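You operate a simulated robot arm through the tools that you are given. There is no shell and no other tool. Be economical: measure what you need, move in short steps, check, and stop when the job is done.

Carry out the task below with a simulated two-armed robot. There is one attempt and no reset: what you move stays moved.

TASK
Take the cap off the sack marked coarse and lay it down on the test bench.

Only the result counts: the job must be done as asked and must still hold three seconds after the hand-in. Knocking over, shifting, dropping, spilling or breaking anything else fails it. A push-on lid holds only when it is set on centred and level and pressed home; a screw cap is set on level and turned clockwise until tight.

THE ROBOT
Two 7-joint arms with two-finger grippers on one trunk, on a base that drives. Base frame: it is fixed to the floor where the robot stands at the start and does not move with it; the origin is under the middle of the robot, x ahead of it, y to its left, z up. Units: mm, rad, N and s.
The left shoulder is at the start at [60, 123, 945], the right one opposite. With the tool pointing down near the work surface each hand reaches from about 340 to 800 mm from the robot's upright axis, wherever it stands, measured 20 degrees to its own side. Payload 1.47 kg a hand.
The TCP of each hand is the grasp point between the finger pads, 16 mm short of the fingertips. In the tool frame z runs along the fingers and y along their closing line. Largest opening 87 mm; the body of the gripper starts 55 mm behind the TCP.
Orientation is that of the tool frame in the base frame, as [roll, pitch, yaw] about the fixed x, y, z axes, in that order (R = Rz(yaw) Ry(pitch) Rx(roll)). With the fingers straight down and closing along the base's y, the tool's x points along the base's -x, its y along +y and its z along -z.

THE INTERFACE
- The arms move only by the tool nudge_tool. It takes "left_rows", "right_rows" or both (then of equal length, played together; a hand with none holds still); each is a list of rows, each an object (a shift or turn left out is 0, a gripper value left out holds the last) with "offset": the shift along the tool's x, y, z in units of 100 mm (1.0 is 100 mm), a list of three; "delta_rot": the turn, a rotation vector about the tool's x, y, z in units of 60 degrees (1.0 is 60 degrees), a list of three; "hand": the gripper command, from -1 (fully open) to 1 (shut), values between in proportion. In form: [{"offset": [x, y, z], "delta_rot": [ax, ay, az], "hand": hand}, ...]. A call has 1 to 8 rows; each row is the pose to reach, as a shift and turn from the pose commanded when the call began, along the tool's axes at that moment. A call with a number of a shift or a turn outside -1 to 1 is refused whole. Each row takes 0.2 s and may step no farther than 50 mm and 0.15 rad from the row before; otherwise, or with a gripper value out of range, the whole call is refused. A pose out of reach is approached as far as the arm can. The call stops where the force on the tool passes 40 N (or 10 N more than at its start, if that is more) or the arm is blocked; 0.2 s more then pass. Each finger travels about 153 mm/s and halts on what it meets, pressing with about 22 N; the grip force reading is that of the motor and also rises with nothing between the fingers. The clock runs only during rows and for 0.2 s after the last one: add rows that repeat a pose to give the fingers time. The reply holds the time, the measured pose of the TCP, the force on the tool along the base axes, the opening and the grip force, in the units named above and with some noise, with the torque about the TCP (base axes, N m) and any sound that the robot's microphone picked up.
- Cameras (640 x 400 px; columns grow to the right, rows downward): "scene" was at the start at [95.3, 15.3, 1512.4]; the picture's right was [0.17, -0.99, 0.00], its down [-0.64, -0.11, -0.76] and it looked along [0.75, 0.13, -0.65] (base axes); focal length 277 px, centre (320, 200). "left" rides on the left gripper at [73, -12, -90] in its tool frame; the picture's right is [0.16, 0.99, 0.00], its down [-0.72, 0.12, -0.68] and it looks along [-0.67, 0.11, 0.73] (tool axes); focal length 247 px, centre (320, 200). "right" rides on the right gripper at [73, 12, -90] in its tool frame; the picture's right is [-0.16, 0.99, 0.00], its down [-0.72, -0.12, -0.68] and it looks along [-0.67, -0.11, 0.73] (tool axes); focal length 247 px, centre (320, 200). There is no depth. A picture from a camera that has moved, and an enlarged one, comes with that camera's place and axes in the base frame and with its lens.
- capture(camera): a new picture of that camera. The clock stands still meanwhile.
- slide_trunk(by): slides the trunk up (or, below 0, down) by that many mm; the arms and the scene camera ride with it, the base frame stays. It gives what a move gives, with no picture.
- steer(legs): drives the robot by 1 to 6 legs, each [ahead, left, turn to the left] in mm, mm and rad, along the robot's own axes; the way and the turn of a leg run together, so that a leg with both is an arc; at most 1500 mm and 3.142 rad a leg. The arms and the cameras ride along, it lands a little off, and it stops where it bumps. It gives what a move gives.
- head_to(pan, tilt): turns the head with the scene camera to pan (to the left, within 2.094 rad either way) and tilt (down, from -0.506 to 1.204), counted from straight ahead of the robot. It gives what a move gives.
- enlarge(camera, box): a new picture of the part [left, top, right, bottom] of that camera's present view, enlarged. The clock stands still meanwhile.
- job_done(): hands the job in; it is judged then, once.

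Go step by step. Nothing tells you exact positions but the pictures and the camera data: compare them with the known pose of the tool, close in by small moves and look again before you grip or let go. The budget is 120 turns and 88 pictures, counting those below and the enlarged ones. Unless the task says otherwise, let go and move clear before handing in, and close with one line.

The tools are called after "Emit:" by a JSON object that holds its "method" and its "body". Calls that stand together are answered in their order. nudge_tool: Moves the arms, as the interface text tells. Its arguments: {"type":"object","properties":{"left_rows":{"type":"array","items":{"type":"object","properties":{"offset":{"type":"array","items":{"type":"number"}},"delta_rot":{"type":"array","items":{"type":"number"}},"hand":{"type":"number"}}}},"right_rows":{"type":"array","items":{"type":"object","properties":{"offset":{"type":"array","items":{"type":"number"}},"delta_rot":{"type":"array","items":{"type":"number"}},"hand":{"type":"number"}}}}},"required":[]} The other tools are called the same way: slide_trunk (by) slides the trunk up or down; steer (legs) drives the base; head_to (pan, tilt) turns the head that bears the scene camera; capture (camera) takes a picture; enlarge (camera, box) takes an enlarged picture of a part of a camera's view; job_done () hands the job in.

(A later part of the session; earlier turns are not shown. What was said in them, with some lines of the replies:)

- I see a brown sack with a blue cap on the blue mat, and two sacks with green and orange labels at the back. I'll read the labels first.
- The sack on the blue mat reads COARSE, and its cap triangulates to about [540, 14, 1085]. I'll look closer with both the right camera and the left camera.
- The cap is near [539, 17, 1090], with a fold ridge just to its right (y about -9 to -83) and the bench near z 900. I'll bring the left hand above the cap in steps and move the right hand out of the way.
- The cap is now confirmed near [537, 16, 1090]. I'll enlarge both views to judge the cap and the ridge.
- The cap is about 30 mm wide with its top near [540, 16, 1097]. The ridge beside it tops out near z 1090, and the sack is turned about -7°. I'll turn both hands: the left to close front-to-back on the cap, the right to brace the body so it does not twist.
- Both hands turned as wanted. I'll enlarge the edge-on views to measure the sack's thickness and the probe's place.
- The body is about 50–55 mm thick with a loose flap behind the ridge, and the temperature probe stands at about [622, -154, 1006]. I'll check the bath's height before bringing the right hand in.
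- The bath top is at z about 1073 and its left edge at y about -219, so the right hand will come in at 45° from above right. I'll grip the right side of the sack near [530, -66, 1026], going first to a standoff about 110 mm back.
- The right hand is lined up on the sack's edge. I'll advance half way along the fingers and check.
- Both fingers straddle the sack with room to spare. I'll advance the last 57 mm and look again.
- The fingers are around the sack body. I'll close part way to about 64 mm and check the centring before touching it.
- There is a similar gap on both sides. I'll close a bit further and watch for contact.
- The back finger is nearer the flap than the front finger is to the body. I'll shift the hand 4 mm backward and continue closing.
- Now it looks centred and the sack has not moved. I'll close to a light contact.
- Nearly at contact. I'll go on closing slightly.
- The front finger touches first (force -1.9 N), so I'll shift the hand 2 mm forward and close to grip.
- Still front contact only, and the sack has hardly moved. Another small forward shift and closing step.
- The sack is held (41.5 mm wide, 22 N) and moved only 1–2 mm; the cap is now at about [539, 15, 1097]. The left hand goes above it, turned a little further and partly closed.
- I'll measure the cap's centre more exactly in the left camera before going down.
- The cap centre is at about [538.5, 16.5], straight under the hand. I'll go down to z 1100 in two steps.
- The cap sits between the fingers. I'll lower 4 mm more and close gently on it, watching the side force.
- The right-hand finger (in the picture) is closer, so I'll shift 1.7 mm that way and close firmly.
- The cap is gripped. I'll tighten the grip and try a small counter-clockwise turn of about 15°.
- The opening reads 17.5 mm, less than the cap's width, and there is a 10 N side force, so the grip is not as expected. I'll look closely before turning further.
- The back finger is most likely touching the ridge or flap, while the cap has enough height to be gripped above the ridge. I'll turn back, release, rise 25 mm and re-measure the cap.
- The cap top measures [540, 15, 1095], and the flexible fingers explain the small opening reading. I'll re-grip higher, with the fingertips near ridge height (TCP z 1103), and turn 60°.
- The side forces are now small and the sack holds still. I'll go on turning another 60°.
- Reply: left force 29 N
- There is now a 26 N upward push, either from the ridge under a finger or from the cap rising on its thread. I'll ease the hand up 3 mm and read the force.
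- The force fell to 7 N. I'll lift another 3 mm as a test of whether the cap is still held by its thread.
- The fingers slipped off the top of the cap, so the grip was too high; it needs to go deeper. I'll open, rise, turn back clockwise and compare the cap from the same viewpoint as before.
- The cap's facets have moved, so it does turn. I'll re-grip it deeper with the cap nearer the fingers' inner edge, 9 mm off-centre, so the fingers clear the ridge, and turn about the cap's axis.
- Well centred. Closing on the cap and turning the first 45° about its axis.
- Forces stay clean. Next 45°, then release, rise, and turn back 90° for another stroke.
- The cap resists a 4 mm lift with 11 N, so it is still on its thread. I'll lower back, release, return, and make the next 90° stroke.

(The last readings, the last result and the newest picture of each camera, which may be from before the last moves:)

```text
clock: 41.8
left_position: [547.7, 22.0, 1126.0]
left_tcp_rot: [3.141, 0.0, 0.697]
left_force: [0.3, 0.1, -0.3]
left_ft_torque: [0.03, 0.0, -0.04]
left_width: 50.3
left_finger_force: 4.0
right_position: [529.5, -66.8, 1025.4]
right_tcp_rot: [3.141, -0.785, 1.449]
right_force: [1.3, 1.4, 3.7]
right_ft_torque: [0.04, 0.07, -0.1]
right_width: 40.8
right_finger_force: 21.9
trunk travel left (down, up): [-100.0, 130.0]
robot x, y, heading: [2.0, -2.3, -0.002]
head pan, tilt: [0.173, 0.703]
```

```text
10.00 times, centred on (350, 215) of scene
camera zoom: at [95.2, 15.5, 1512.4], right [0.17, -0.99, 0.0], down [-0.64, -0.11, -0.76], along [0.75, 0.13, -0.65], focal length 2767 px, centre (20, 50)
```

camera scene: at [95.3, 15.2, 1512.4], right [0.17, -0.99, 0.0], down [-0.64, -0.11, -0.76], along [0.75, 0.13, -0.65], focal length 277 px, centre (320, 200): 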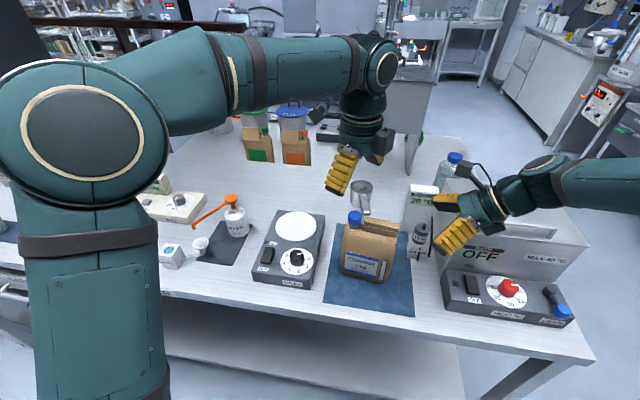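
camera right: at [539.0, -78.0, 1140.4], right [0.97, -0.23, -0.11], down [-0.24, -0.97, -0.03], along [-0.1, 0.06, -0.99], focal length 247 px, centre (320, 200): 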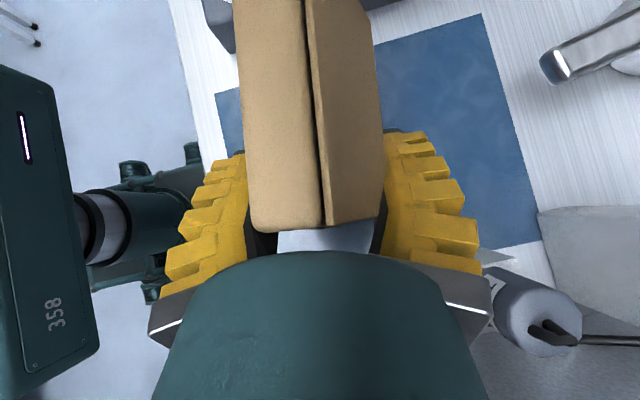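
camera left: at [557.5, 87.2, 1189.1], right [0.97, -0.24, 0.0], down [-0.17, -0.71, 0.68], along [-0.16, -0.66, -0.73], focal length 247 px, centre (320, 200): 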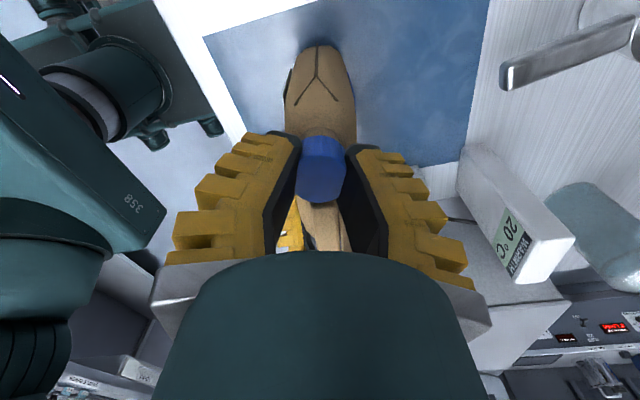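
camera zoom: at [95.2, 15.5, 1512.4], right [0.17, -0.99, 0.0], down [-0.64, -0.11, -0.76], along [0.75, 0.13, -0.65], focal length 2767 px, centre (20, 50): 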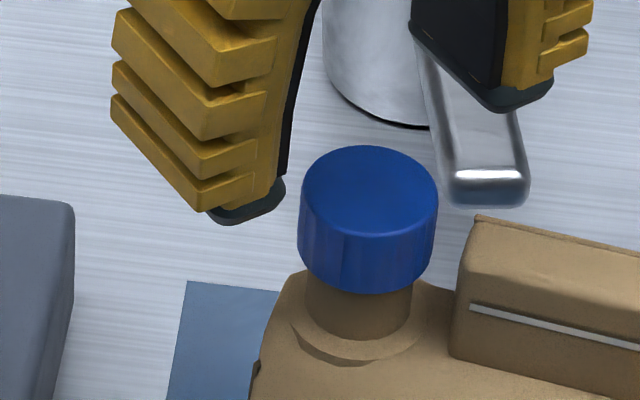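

The cap has risen about 1 mm and the sack has not moved, so the unscrewing works. Next stroke of 90°, with a light lift test at the end.

Emit:
{"method": "nudge_tool", "body": {"left_rows": [{"offset": [0, 0, 0.14]}, {"offset": [0, 0, 0.28]}, {"offset": [0, 0, 0.28], "hand": 0.4}, {"offset": [0, 0, 0.28], "hand": 0.8}, {"offset": [0, 0, 0.28], "hand": 1}, {"offset": [0, 0, 0.28], "hand": 1}]}}

Emit:
{"method": "nudge_tool", "body": {"left_rows": [{"offset": [-0.0008, -0.0118, 0], "delta_rot": [0, 0, -0.125]}, {"offset": [-0.0031, -0.0233, 0], "delta_rot": [0, 0, -0.25]}, {"offset": [-0.0069, -0.0344, 0], "delta_rot": [0, 0, -0.375]}, {"offset": [-0.0121, -0.045, 0], "delta_rot": [0, 0, -0.5]}, {"offset": [-0.0186, -0.0548, 0], "delta_rot": [0, 0, -0.625]}, {"offset": [-0.0264, -0.0636, -0.005], "delta_rot": [0, 0, -0.75]}]}}

Emit:
{"method": "nudge_tool", "body": {"left_rows": [{"offset": [-0.0008, -0.0118, 0], "delta_rot": [0, 0, -0.125]}, {"offset": [-0.0031, -0.0233, 0], "delta_rot": [0, 0, -0.25]}, {"offset": [-0.0069, -0.0344, 0], "delta_rot": [0, 0, -0.375]}, {"offset": [-0.0121, -0.045, 0], "delta_rot": [0, 0, -0.5]}, {"offset": [-0.0186, -0.0548, 0], "delta_rot": [0, 0, -0.625]}, {"offset": [-0.0264, -0.0636, -0.005], "delta_rot": [0, 0, -0.75]}]}}

Emit:
{"method": "nudge_tool", "body": {"left_rows": [{"offset": [0, 0, -0.02]}, {"offset": [0, 0, -0.03]}, {"offset": [0, 0, -0.03]}]}}

```text
clock: 43.2
left_position: [547.0, 21.0, 1099.0]
left_tcp_rot: [3.14, 0.002, 0.698]
left_force: [3.0, -3.6, 1.9]
left_ft_torque: [-0.04, -0.02, 0.06]
left_width: 17.0
left_finger_force: 21.8
right_position: [529.1, -66.2, 1026.4]
right_tcp_rot: [3.142, -0.786, 1.449]
right_force: [-0.2, 3.4, 4.1]
right_ft_torque: [0.02, -0.12, -0.01]
right_width: 40.9
right_finger_force: 22.3
trunk travel left (down, up): [-100.0, 130.0]
robot x, y, heading: [2.7, -0.7, -0.001]
head pan, tilt: [0.173, 0.703]
```

```text
clock: 44.6
left_position: [542.4, 25.5, 1098.7]
left_tcp_rot: [-3.142, 0.0, 1.486]
left_force: [-1.5, -2.8, 3.6]
left_ft_torque: [-0.07, 0.05, -0.03]
left_width: 17.0
left_finger_force: 21.4
right_position: [529.2, -65.7, 1024.6]
right_tcp_rot: [-3.141, -0.785, 1.448]
right_force: [2.7, 4.1, 1.6]
right_ft_torque: [0.05, 0.33, -0.05]
right_width: 40.8
right_finger_force: 22.2
trunk travel left (down, up): [-100.0, 130.0]
robot x, y, heading: [0.5, -0.3, -0.0]
head pan, tilt: [0.173, 0.703]
```

```text
clock: 46.0
left_position: [536.6, 22.9, 1098.4]
left_tcp_rot: [-3.141, 0.002, 2.272]
left_force: [-0.1, 0.0, -0.6]
left_ft_torque: [0.06, 0.02, -0.02]
left_width: 15.7
left_finger_force: 21.8
right_position: [529.0, -66.2, 1023.9]
right_tcp_rot: [3.141, -0.784, 1.45]
right_force: [1.5, 1.1, 2.1]
right_ft_torque: [-0.29, 0.12, -0.12]
right_width: 40.6
right_finger_force: 22.0
trunk travel left (down, up): [-100.0, 130.0]
robot x, y, heading: [0.6, -0.4, -0.006]
head pan, tilt: [0.173, 0.703]
```

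```text
clock: 46.8
left_position: [537.3, 22.0, 1102.7]
left_tcp_rot: [-3.141, -0.001, 2.269]
left_force: [0.6, 0.4, -1.7]
left_ft_torque: [0.0, -0.02, -0.01]
left_width: 15.5
left_finger_force: 22.0
right_position: [528.5, -65.8, 1025.2]
right_tcp_rot: [3.141, -0.786, 1.447]
right_force: [1.9, 0.4, 2.5]
right_ft_torque: [-0.07, 0.07, -0.09]
right_width: 40.5
right_finger_force: 22.0
trunk travel left (down, up): [-100.0, 130.0]
robot x, y, heading: [2.8, 1.4, 0.002]
head pan, tilt: [0.173, 0.703]
```

The lift now meets almost no resistance, so the cap may be free. I'll lift slowly 15 mm more and look.

Emit:
{"method": "nudge_tool", "body": {"left_rows": [{"offset": [0, 0, -0.04]}, {"offset": [0, 0, -0.09]}, {"offset": [0, 0, -0.15]}]}}

Emit:
{"method": "enlarge", "body": {"camera": "left", "box": [230, 80, 410, 240]}}

Emit:
{"method": "enlarge", "body": {"camera": "scene", "box": [325, 180, 415, 260]}}

```text
clock: 47.6
left_position: [535.6, 22.5, 1117.5]
left_tcp_rot: [3.141, 0.0, 2.27]
left_force: [-0.6, 0.2, 0.0]
left_ft_torque: [0.01, 0.02, 0.0]
left_width: 15.6
left_finger_force: 22.1
right_position: [530.2, -65.7, 1025.5]
right_tcp_rot: [3.141, -0.786, 1.449]
right_force: [2.0, 1.2, 1.6]
right_ft_torque: [0.02, 0.12, -0.1]
right_width: 40.5
right_finger_force: 21.7
trunk travel left (down, up): [-100.0, 130.0]
robot x, y, heading: [-1.0, 0.7, -0.004]
head pan, tilt: [0.173, 0.703]
```

```text
2.50 times, centred on (320, 160) of left
camera zoom: at [479.5, 72.1, 1207.3], right [0.66, 0.76, 0.0], down [0.55, -0.48, 0.68], along [0.51, -0.45, -0.73], focal length 617 px, centre (320, 300)
```

zoom: 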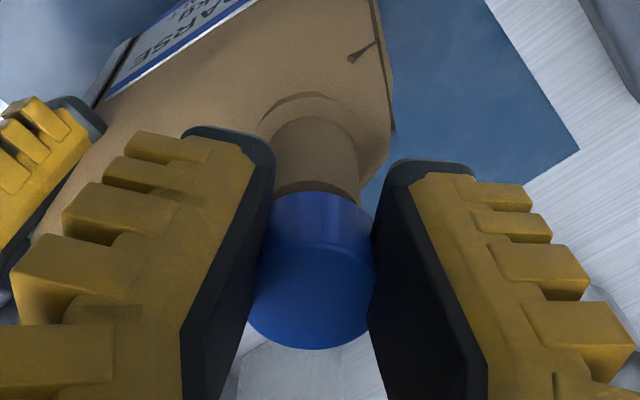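

```text
5.00 times, centred on (370, 220) of scene
camera zoom: at [95.3, 15.4, 1512.4], right [0.17, -0.99, 0.0], down [-0.64, -0.11, -0.76], along [0.75, 0.13, -0.65], focal length 1384 px, centre (70, 100)
```

zoom: 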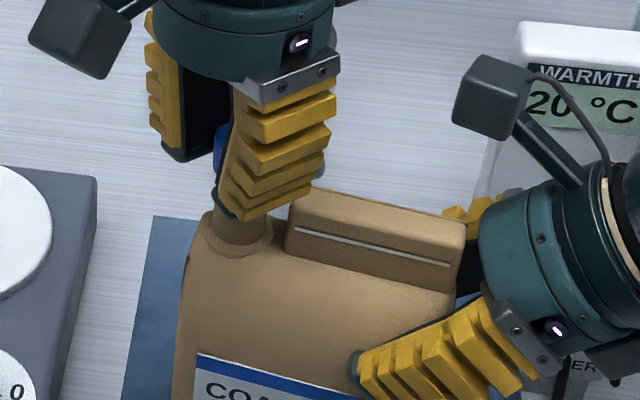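

The cap is off in the left hand. I'll lift it well clear, then open the right hand and back it out along its approach line.

Emit:
{"method": "nudge_tool", "body": {"left_rows": [{"offset": [0, 0, -0.3]}, {"offset": [0, 0, -0.6]}, {"offset": [0, 0, -0.85]}]}}

Emit:
{"method": "nudge_tool", "body": {"right_rows": [{"hand": 0.1}, {"hand": -0.2}, {"hand": -0.6}, {"hand": -1}, {"hand": -1}]}}

Emit:
{"method": "capture", "body": {"camera": "scene"}}

Emit:
{"method": "capture", "body": {"camera": "right"}}

```text
clock: 48.4
left_position: [534.6, 21.2, 1202.4]
left_tcp_rot: [3.142, 0.0, 2.269]
left_force: [-0.7, -0.2, -0.1]
left_ft_torque: [0.03, 0.0, -0.02]
left_width: 15.4
left_finger_force: 22.5
right_position: [529.5, -66.3, 1026.0]
right_tcp_rot: [3.141, -0.787, 1.449]
right_force: [1.3, -0.7, 2.3]
right_ft_torque: [-0.04, 0.17, -0.15]
right_width: 40.6
right_finger_force: 22.5
trunk travel left (down, up): [-100.0, 130.0]
robot x, y, heading: [1.4, 1.1, -0.002]
head pan, tilt: [0.173, 0.703]
```

```text
clock: 49.6
left_position: [534.8, 22.1, 1201.6]
left_tcp_rot: [-3.141, 0.0, 2.271]
left_force: [0.2, 0.6, -0.3]
left_ft_torque: [0.0, -0.02, -0.04]
left_width: 15.0
left_finger_force: 22.4
right_position: [529.4, -66.0, 1026.5]
right_tcp_rot: [3.14, -0.787, 1.448]
right_force: [0.1, -0.3, 0.2]
right_ft_torque: [0.02, -0.04, -0.02]
right_width: 86.9
right_finger_force: 0.2
trunk travel left (down, up): [-100.0, 130.0]
robot x, y, heading: [2.6, -1.4, 0.001]
head pan, tilt: [0.173, 0.703]
```

```text
20 pictures are left
camera scene: at [95.3, 15.3, 1512.4], right [0.17, -0.99, 0.0], down [-0.64, -0.11, -0.76], along [0.75, 0.13, -0.65], focal length 277 px, centre (320, 200)
```

scene: 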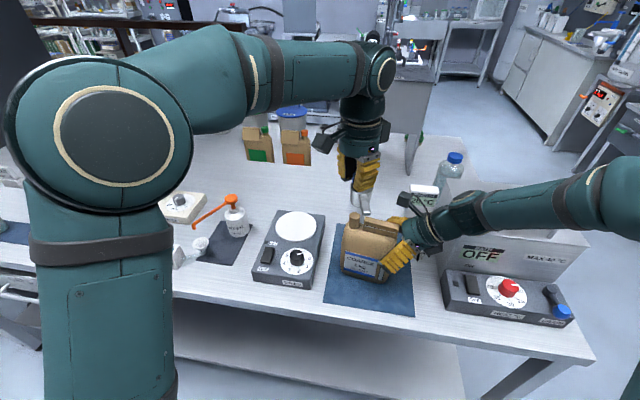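

```text
19 pictures are left
camera right: at [538.8, -77.6, 1140.1], right [0.97, -0.23, -0.11], down [-0.24, -0.97, -0.03], along [-0.1, 0.06, -0.99], focal length 247 px, centre (320, 200)
```

right: 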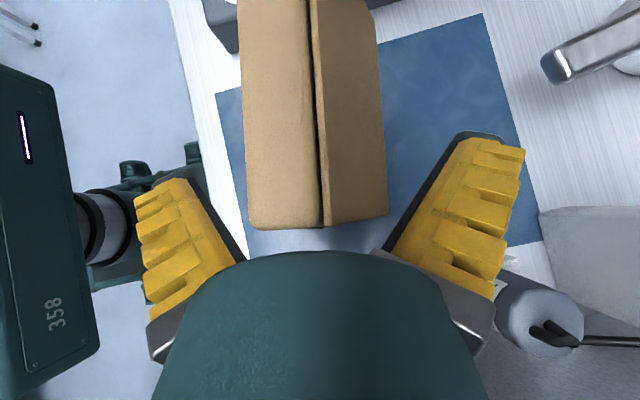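

The sack stands as before. I'll back the right hand out and carry the cap towards the free bench strip left of the hotplate, near [455, 335].

Emit:
{"method": "nudge_tool", "body": {"right_rows": [{"offset": [0, 0, -0.3]}, {"offset": [0, 0, -0.65]}, {"offset": [0, 0, -1.0]}], "left_rows": [{"offset": [0.33, 0.16, 0]}, {"offset": [0.66, 0.32, 0]}, {"offset": [0.97, 0.467, 0]}]}}

Emit:
{"method": "nudge_tool", "body": {"right_rows": [{"offset": [0.2, 0, -0.2]}, {"offset": [0.4, 0, -0.45]}, {"offset": [0.4, 0, -0.6]}], "left_rows": [{"offset": [0.33, 0.16, 0]}, {"offset": [0.66, 0.32, 0]}, {"offset": [0.97, 0.467, 0]}]}}

Emit:
{"method": "nudge_tool", "body": {"left_rows": [{"offset": [0.33, 0.16, 0]}, {"offset": [0.66, 0.32, 0]}, {"offset": [0.97, 0.467, 0]}]}}

Emit:
{"method": "capture", "body": {"camera": "left"}}

Emit:
{"method": "capture", "body": {"camera": "scene"}}

```text
clock: 50.4
left_position: [507.8, 126.9, 1203.8]
left_tcp_rot: [-3.14, 0.002, 2.27]
left_force: [0.1, 0.1, 0.1]
left_ft_torque: [-0.01, -0.02, 0.03]
left_width: 15.1
left_finger_force: 22.4
right_position: [520.2, -135.5, 1094.5]
right_tcp_rot: [-3.141, -0.787, 1.448]
right_force: [1.1, -0.4, -1.1]
right_ft_torque: [-0.05, 0.0, 0.02]
right_width: 87.0
right_finger_force: 0.0
trunk travel left (down, up): [-100.0, 130.0]
robot x, y, heading: [2.3, -0.8, 0.002]
head pan, tilt: [0.173, 0.703]
```

```text
clock: 51.2
left_position: [482.0, 231.6, 1202.8]
left_tcp_rot: [3.141, 0.001, 2.269]
left_force: [0.2, 0.2, -0.5]
left_ft_torque: [-0.01, -0.02, 0.01]
left_width: 14.5
left_finger_force: 22.0
right_position: [517.1, -149.7, 1165.1]
right_tcp_rot: [-3.141, -0.786, 1.449]
right_force: [-0.7, 0.1, 0.6]
right_ft_torque: [-0.01, -0.01, -0.02]
right_width: 86.8
right_finger_force: 0.1
trunk travel left (down, up): [-100.0, 130.0]
robot x, y, heading: [1.7, 0.4, 0.007]
head pan, tilt: [0.173, 0.703]
```

```text
clock: 52.0
left_position: [455.8, 336.5, 1202.3]
left_tcp_rot: [3.141, 0.0, 2.268]
left_force: [-0.2, 0.9, -0.8]
left_ft_torque: [-0.03, 0.0, 0.01]
left_width: 14.4
left_finger_force: 21.7
right_position: [519.6, -149.2, 1164.8]
right_tcp_rot: [-3.141, -0.787, 1.449]
right_force: [0.0, 0.0, -0.1]
right_ft_torque: [0.02, 0.01, 0.02]
right_width: 87.0
right_finger_force: 0.0
trunk travel left (down, up): [-100.0, 130.0]
robot x, y, heading: [2.9, 1.4, -0.005]
head pan, tilt: [0.173, 0.703]
```

```text
18 pictures are left
camera left: at [399.4, 386.2, 1292.2], right [0.66, 0.76, 0.0], down [0.55, -0.48, 0.68], along [0.51, -0.45, -0.73], focal length 247 px, centre (320, 200)
```

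left: 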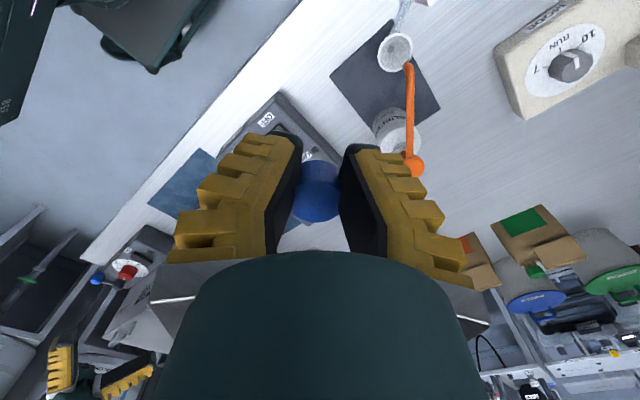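

```text
17 pictures are left
camera scene: at [94.9, 16.2, 1512.4], right [0.17, -0.99, 0.0], down [-0.64, -0.11, -0.76], along [0.75, 0.13, -0.65], focal length 277 px, centre (320, 200)
```

scene: 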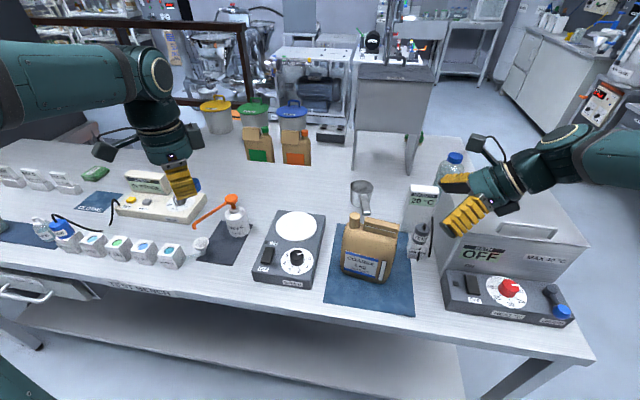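

The spot under the hand is bare bench, clear of the dark mat, the hotplate and the bench edge. I'll descend to about z 945 and check.

Emit:
{"method": "nudge_tool", "body": {"left_rows": [{"offset": [0, 0, 0.35]}, {"offset": [0, 0, 0.7]}, {"offset": [0, 0, 1.0]}]}}

Emit:
{"method": "nudge_tool", "body": {"left_rows": [{"offset": [0, 0, 0.35]}, {"offset": [0, 0, 0.7]}, {"offset": [0, 0, 1.0]}]}}

Emit:
{"method": "nudge_tool", "body": {"left_rows": [{"offset": [0, 0, 0.25]}, {"offset": [0, 0, 0.55]}]}}

Emit:
{"method": "capture", "body": {"camera": "left"}}

Emit:
{"method": "enlarge", "body": {"camera": "scene", "box": [150, 190, 290, 310]}}

```text
clock: 52.8
left_position: [454.5, 336.1, 1101.5]
left_tcp_rot: [3.141, 0.001, 2.271]
left_force: [-0.6, 0.1, -0.7]
left_ft_torque: [0.01, 0.01, 0.0]
left_width: 14.4
left_finger_force: 22.2
right_position: [520.9, -151.1, 1164.2]
right_tcp_rot: [-3.142, -0.785, 1.449]
right_force: [0.7, -0.9, -0.4]
right_ft_torque: [-0.02, 0.01, 0.02]
right_width: 86.9
right_finger_force: 0.1
trunk travel left (down, up): [-100.0, 130.0]
robot x, y, heading: [-0.1, -0.2, -0.001]
head pan, tilt: [0.173, 0.703]
```

```text
clock: 53.6
left_position: [455.7, 336.8, 999.6]
left_tcp_rot: [3.14, -0.002, 2.269]
left_force: [1.2, 0.4, -0.2]
left_ft_torque: [-0.02, -0.03, -0.02]
left_width: 14.3
left_finger_force: 22.2
right_position: [519.3, -150.0, 1166.0]
right_tcp_rot: [-3.141, -0.786, 1.45]
right_force: [0.8, 0.6, 0.1]
right_ft_torque: [0.01, 0.0, 0.0]
right_width: 87.2
right_finger_force: 0.0
trunk travel left (down, up): [-100.0, 130.0]
robot x, y, heading: [1.3, -2.7, -0.0]
head pan, tilt: [0.173, 0.703]
```

```text
clock: 54.2
left_position: [456.3, 336.2, 947.8]
left_tcp_rot: [3.141, 0.0, 2.269]
left_force: [-0.1, -0.9, -0.4]
left_ft_torque: [-0.01, 0.05, 0.01]
left_width: 14.1
left_finger_force: 22.4
right_position: [519.9, -150.3, 1164.9]
right_tcp_rot: [-3.141, -0.786, 1.449]
right_force: [-0.1, -0.6, 0.7]
right_ft_torque: [0.02, -0.01, -0.01]
right_width: 87.1
right_finger_force: 0.0
trunk travel left (down, up): [-100.0, 130.0]
robot x, y, heading: [1.1, 1.4, -0.005]
head pan, tilt: [0.173, 0.703]
```

```text
16 pictures are left
camera left: at [399.8, 385.5, 1037.6], right [0.65, 0.76, 0.0], down [0.55, -0.48, 0.68], along [0.51, -0.45, -0.73], focal length 247 px, centre (320, 200)
```

left: 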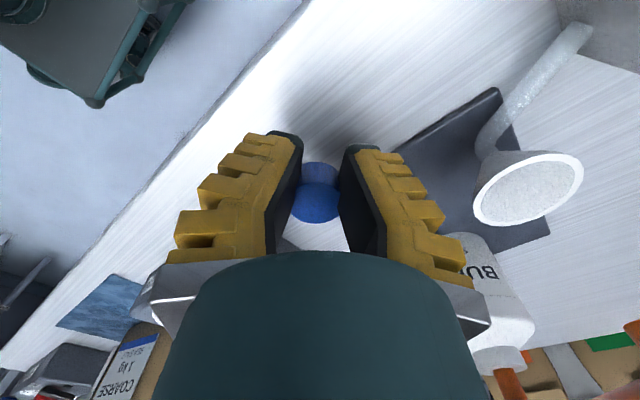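

```text
3.33 times, centred on (220, 250) of scene
camera zoom: at [95.6, 15.5, 1512.3], right [0.17, -0.99, 0.0], down [-0.64, -0.11, -0.76], along [0.75, 0.13, -0.65], focal length 922 px, centre (653, 33)
```

zoom: 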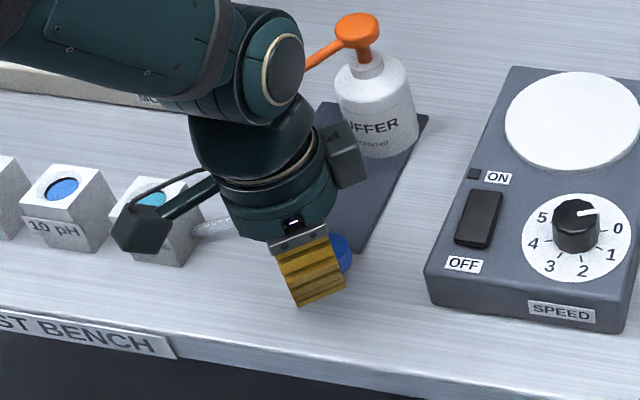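

There is clear space around. I'll descend in small steps, watching for contact.

Emit:
{"method": "nudge_tool", "body": {"left_rows": [{"offset": [0, 0, 0.06]}, {"offset": [0, 0, 0.12]}, {"offset": [0, 0, 0.16]}]}}

Emit:
{"method": "nudge_tool", "body": {"left_rows": [{"offset": [0, 0, 0.025]}, {"offset": [0, 0, 0.05]}]}}

Emit:
{"method": "enlarge", "body": {"camera": "left", "box": [240, 100, 420, 260]}}

```text
clock: 55.0
left_position: [456.4, 336.3, 931.5]
left_tcp_rot: [3.14, 0.001, 2.269]
left_force: [0.1, 0.6, -0.2]
left_ft_torque: [0.01, -0.04, 0.0]
left_width: 14.0
left_finger_force: 21.8
right_position: [520.0, -151.7, 1166.1]
right_tcp_rot: [-3.141, -0.786, 1.447]
right_force: [0.5, -0.8, 0.1]
right_ft_torque: [0.0, -0.01, 0.01]
right_width: 87.1
right_finger_force: 0.0
trunk travel left (down, up): [-100.0, 130.0]
robot x, y, heading: [-2.3, -0.4, 0.001]
head pan, tilt: [0.173, 0.703]
```

```text
clock: 55.6
left_position: [456.2, 335.0, 927.1]
left_tcp_rot: [-3.141, 0.002, 2.268]
left_force: [0.0, -0.3, -0.5]
left_ft_torque: [0.01, 0.01, 0.0]
left_width: 14.1
left_finger_force: 21.7
right_position: [518.8, -151.6, 1164.0]
right_tcp_rot: [3.14, -0.786, 1.45]
right_force: [0.1, -0.4, -0.4]
right_ft_torque: [-0.03, 0.02, 0.0]
right_width: 86.9
right_finger_force: 0.1
trunk travel left (down, up): [-100.0, 130.0]
robot x, y, heading: [1.8, -0.5, 0.003]
head pan, tilt: [0.173, 0.703]
```

```text
2.50 times, centred on (330, 180) of left
camera zoom: at [399.7, 384.4, 1016.4], right [0.65, 0.76, 0.0], down [0.55, -0.48, 0.68], along [0.51, -0.45, -0.73], focal length 617 px, centre (295, 250)
```

zoom: 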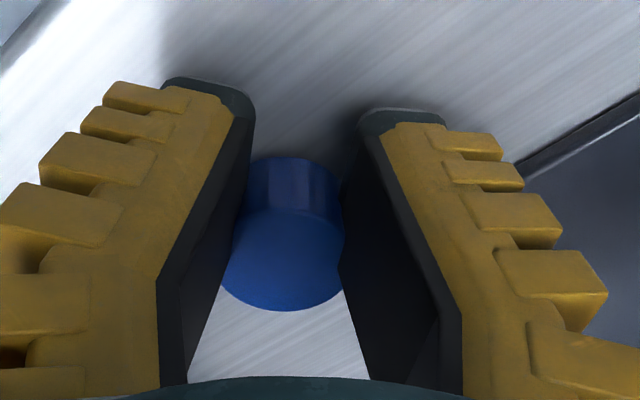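

No contact yet, but the bench is close. Continuing down in 3 mm steps.

Emit:
{"method": "nudge_tool", "body": {"left_rows": [{"offset": [0, 0, 0.015]}, {"offset": [0, 0, 0.03]}]}}

Emit:
{"method": "nudge_tool", "body": {"left_rows": [{"offset": [0, 0, 0.015]}, {"offset": [0, 0, 0.03]}]}}

Emit:
{"method": "nudge_tool", "body": {"left_rows": [{"offset": [0, 0, 0.01]}, {"offset": [0, 0, 0.02]}]}}

```text
clock: 56.2
left_position: [456.1, 335.1, 922.1]
left_tcp_rot: [-3.14, 0.0, 2.268]
left_force: [0.2, -0.1, -0.3]
left_ft_torque: [0.02, -0.01, 0.0]
left_width: 14.1
left_finger_force: 22.0
right_position: [519.3, -151.1, 1165.4]
right_tcp_rot: [3.141, -0.787, 1.449]
right_force: [0.0, 0.3, 1.3]
right_ft_torque: [-0.02, 0.01, -0.03]
right_width: 86.9
right_finger_force: 0.0
trunk travel left (down, up): [-100.0, 130.0]
robot x, y, heading: [0.1, -0.4, 0.005]
head pan, tilt: [0.173, 0.703]
```

```text
clock: 56.8
left_position: [456.5, 335.4, 920.2]
left_tcp_rot: [-3.141, 0.0, 2.269]
left_force: [0.1, -0.7, -1.6]
left_ft_torque: [0.03, 0.02, 0.0]
left_width: 13.7
left_finger_force: 21.9
right_position: [519.7, -150.4, 1164.8]
right_tcp_rot: [-3.141, -0.784, 1.45]
right_force: [0.1, 0.7, 0.4]
right_ft_torque: [0.0, -0.01, 0.01]
right_width: 86.9
right_finger_force: 0.0
trunk travel left (down, up): [-100.0, 130.0]
robot x, y, heading: [1.3, 3.8, -0.003]
head pan, tilt: [0.173, 0.703]
```

```text
clock: 57.4
left_position: [456.1, 334.9, 919.5]
left_tcp_rot: [3.141, 0.0, 2.269]
left_force: [0.8, -0.3, 3.3]
left_ft_torque: [-0.03, -0.04, -0.03]
left_width: 14.2
left_finger_force: 21.6
right_position: [518.3, -151.6, 1164.2]
right_tcp_rot: [-3.141, -0.784, 1.447]
right_force: [0.3, -1.0, -0.1]
right_ft_torque: [0.01, 0.02, 0.02]
right_width: 86.9
right_finger_force: 0.1
trunk travel left (down, up): [-100.0, 130.0]
robot x, y, heading: [-2.0, 0.8, -0.001]
head pan, tilt: [0.173, 0.703]
```

First contact at 3 N. One more millimetre, then a look.

Emit:
{"method": "nudge_tool", "body": {"left_rows": [{"offset": [0, 0, 0.01]}, {"offset": [0, 0, 0.01]}]}}

Emit:
{"method": "enlarge", "body": {"camera": "left", "box": [260, 100, 400, 220]}}

Emit:
{"method": "enlarge", "body": {"camera": "scene", "box": [190, 230, 260, 300]}}

```text
clock: 58.0
left_position: [455.9, 335.3, 918.7]
left_tcp_rot: [3.139, 0.0, 2.269]
left_force: [-1.3, 0.2, 7.3]
left_ft_torque: [-0.07, -0.08, 0.06]
left_width: 14.6
left_finger_force: 21.6
right_position: [518.4, -150.6, 1164.8]
right_tcp_rot: [-3.141, -0.785, 1.447]
right_force: [-0.3, 0.3, -0.2]
right_ft_torque: [0.04, -0.01, 0.02]
right_width: 87.1
right_finger_force: 0.0
trunk travel left (down, up): [-100.0, 130.0]
robot x, y, heading: [0.1, 1.5, 0.002]
head pan, tilt: [0.173, 0.703]
```

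```text
3.33 times, centred on (330, 160) of left
camera zoom: at [399.7, 385.1, 1007.9], right [0.65, 0.76, 0.0], down [0.55, -0.48, 0.68], along [0.52, -0.44, -0.73], focal length 823 px, centre (287, 333)
```

zoom: 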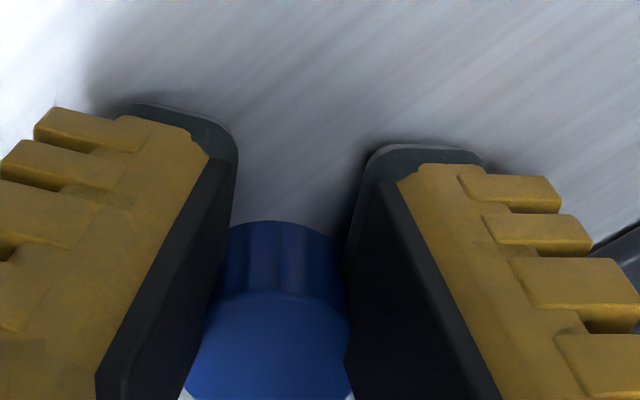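

```text
5.71 times, centred on (225, 265) of scene
camera zoom: at [94.6, 15.1, 1512.5], right [0.17, -0.99, 0.0], down [-0.64, -0.11, -0.76], along [0.75, 0.13, -0.65], focal length 1581 px, centre (863, -171)
```

zoom: 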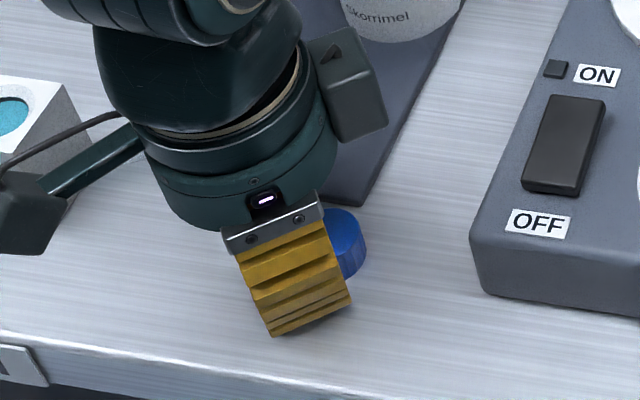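

The cap rests on the bench with 7 N. I'll open gently and rise straight up a little.

Emit:
{"method": "nudge_tool", "body": {"left_rows": [{"hand": 0.6}, {"hand": 0.4}, {"hand": 0.2}, {"hand": 0.0}, {"hand": -0.3}, {"hand": -0.3}]}}

Emit:
{"method": "enlarge", "body": {"camera": "left", "box": [220, 80, 420, 240]}}

```text
clock: 59.4
left_position: [453.6, 335.3, 917.6]
left_tcp_rot: [-3.139, -0.002, 2.269]
left_force: [-21.8, -9.7, -0.1]
left_ft_torque: [-0.12, 0.3, -0.11]
left_width: 48.0
left_finger_force: 0.2
right_position: [516.5, -152.1, 1165.4]
right_tcp_rot: [3.14, -0.787, 1.45]
right_force: [-0.7, -0.5, -0.2]
right_ft_torque: [0.0, 0.02, 0.03]
right_width: 87.1
right_finger_force: 0.1
trunk travel left (down, up): [-100.0, 130.0]
robot x, y, heading: [1.0, -1.8, 0.003]
head pan, tilt: [0.173, 0.703]
```

```text
2.50 times, centred on (320, 160) of left
camera zoom: at [397.4, 384.1, 1008.0], right [0.65, 0.76, 0.0], down [0.56, -0.48, 0.68], along [0.51, -0.44, -0.73], focal length 617 px, centre (320, 300)
```

zoom: 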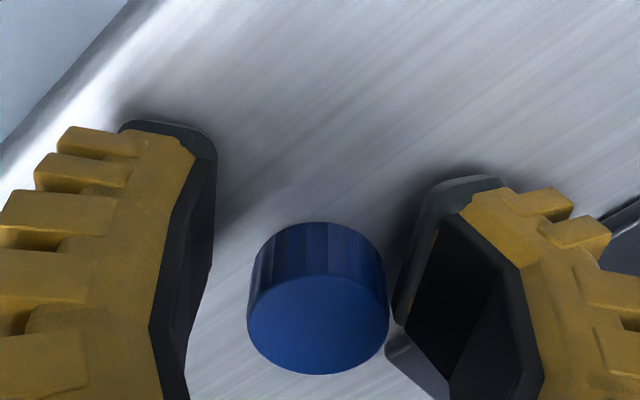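

The cap is released and standing, but one finger is dragging on the bench (22 N sideways). I'll rise straight up gently.

Emit:
{"method": "nudge_tool", "body": {"left_rows": [{"offset": [0, 0, -0.02]}, {"offset": [0, 0, -0.05]}]}}

Emit:
{"method": "enlarge", "body": {"camera": "left", "box": [220, 80, 420, 240]}}

Emit:
{"method": "enlarge", "body": {"camera": "scene", "box": [150, 200, 270, 300]}}

```text
clock: 60.0
left_position: [458.4, 336.6, 922.8]
left_tcp_rot: [3.137, 0.003, 2.268]
left_force: [0.1, 0.1, 0.3]
left_ft_torque: [0.03, -0.02, 0.01]
left_width: 61.5
left_finger_force: 3.4
right_position: [520.3, -150.5, 1165.1]
right_tcp_rot: [-3.141, -0.784, 1.449]
right_force: [0.7, -0.6, -0.6]
right_ft_torque: [0.0, -0.03, 0.0]
right_width: 87.0
right_finger_force: 0.1
trunk travel left (down, up): [-100.0, 130.0]
robot x, y, heading: [2.5, -0.2, 0.005]
head pan, tilt: [0.173, 0.703]
```

```text
2.50 times, centred on (320, 160) of left
camera zoom: at [401.1, 385.6, 1012.6], right [0.65, 0.76, 0.0], down [0.55, -0.48, 0.68], along [0.52, -0.44, -0.73], focal length 617 px, centre (320, 300)
```

zoom: 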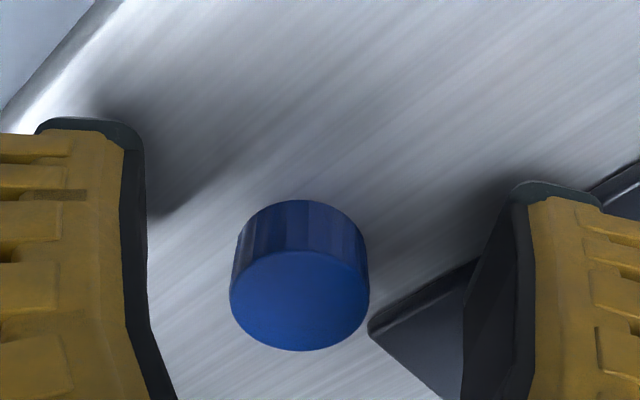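

```text
4.00 times, centred on (210, 250) of scene
camera zoom: at [95.4, 15.4, 1512.4], right [0.17, -0.99, 0.0], down [-0.64, -0.11, -0.76], along [0.75, 0.13, -0.65], focal length 1107 px, centre (760, 0)
```

zoom: 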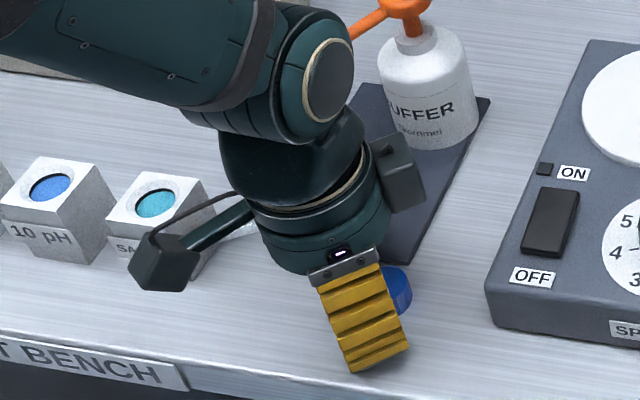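

The finger had met the corner of the dark mat; it is free now. I'll rise clear and check the cap and everything around it.

Emit:
{"method": "nudge_tool", "body": {"left_rows": [{"offset": [0, 0, -0.2]}, {"offset": [0, 0, -0.5]}, {"offset": [0, 0, -1.0]}]}}

Emit:
{"method": "nudge_tool", "body": {"left_rows": [{"offset": [0, 0, -0.5]}, {"offset": [0, 0, -1.0]}]}}

Emit:
{"method": "nudge_tool", "body": {"left_rows": [{"offset": [0, 0, -0.5]}, {"offset": [0, 0, -1.0]}]}}

Emit:
{"method": "capture", "body": {"camera": "scene"}}

Emit:
{"method": "enlarge", "body": {"camera": "scene", "box": [150, 190, 290, 310]}}

```text
clock: 60.8
left_position: [454.3, 337.0, 1022.6]
left_tcp_rot: [3.141, 0.0, 2.268]
left_force: [0.2, -0.3, 0.3]
left_ft_torque: [0.0, -0.02, -0.03]
left_width: 61.2
left_finger_force: 3.9
right_position: [518.8, -151.6, 1165.3]
right_tcp_rot: [3.14, -0.785, 1.448]
right_force: [-0.6, 0.4, -0.2]
right_ft_torque: [-0.02, 0.02, -0.02]
right_width: 87.1
right_finger_force: 0.1
trunk travel left (down, up): [-100.0, 130.0]
robot x, y, heading: [-1.1, 3.4, 0.004]
head pan, tilt: [0.173, 0.703]
```

```text
clock: 61.4
left_position: [455.1, 337.6, 1123.1]
left_tcp_rot: [-3.141, 0.0, 2.269]
left_force: [0.5, 0.0, 0.2]
left_ft_torque: [0.01, 0.02, 0.0]
left_width: 61.2
left_finger_force: 3.3
right_position: [518.8, -150.4, 1163.7]
right_tcp_rot: [-3.141, -0.785, 1.449]
right_force: [-0.3, 0.1, -0.2]
right_ft_torque: [-0.03, 0.0, 0.02]
right_width: 86.9
right_finger_force: 0.1
trunk travel left (down, up): [-100.0, 130.0]
robot x, y, heading: [-0.1, -0.9, -0.001]
head pan, tilt: [0.173, 0.703]
```

```text
clock: 62.0
left_position: [454.6, 335.0, 1222.6]
left_tcp_rot: [-3.14, -0.001, 2.269]
left_force: [0.3, -0.1, 0.4]
left_ft_torque: [-0.03, 0.0, -0.02]
left_width: 61.5
left_finger_force: 3.9
right_position: [519.7, -151.1, 1164.7]
right_tcp_rot: [-3.141, -0.787, 1.451]
right_force: [0.3, -0.8, 0.8]
right_ft_torque: [0.0, 0.0, 0.01]
right_width: 87.0
right_finger_force: 0.0
trunk travel left (down, up): [-100.0, 130.0]
robot x, y, heading: [1.7, -5.2, 0.001]
head pan, tilt: [0.173, 0.703]
```

```text
8 pictures are left
camera scene: at [95.2, 15.2, 1512.4], right [0.17, -0.99, 0.0], down [-0.64, -0.11, -0.76], along [0.75, 0.13, -0.65], focal length 277 px, centre (320, 200)
```

scene: 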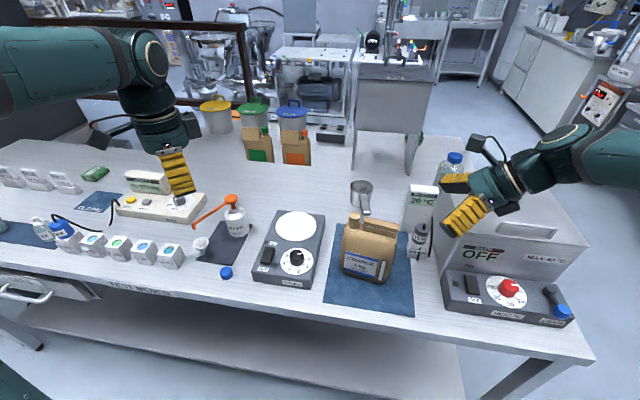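

```text
3.33 times, centred on (220, 250) of scene
camera zoom: at [95.2, 15.2, 1512.4], right [0.17, -0.99, 0.0], down [-0.64, -0.11, -0.76], along [0.75, 0.13, -0.65], focal length 922 px, centre (653, 33)
```

zoom: 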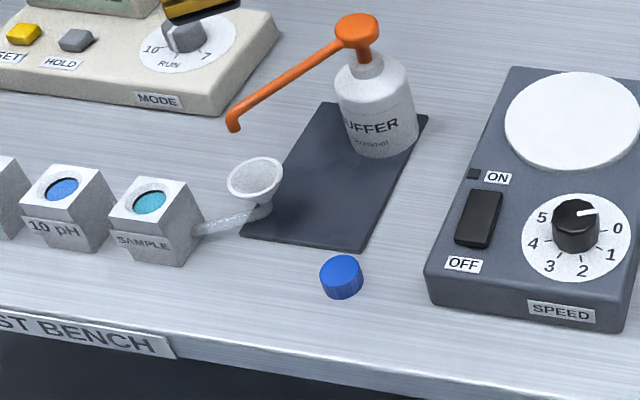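

The cap stands on the bare bench, the mat and bottle are in their earlier places, and the open sack is upright. Both hands are clear, so I'm handing in.

Emit:
{"method": "job_done", "body": {}}

```text
The job is handed in.
```

The cap is off the sack marked coarse and rests on the bare test bench; the sack is still upright, and nothing around it looked moved in the last picture.
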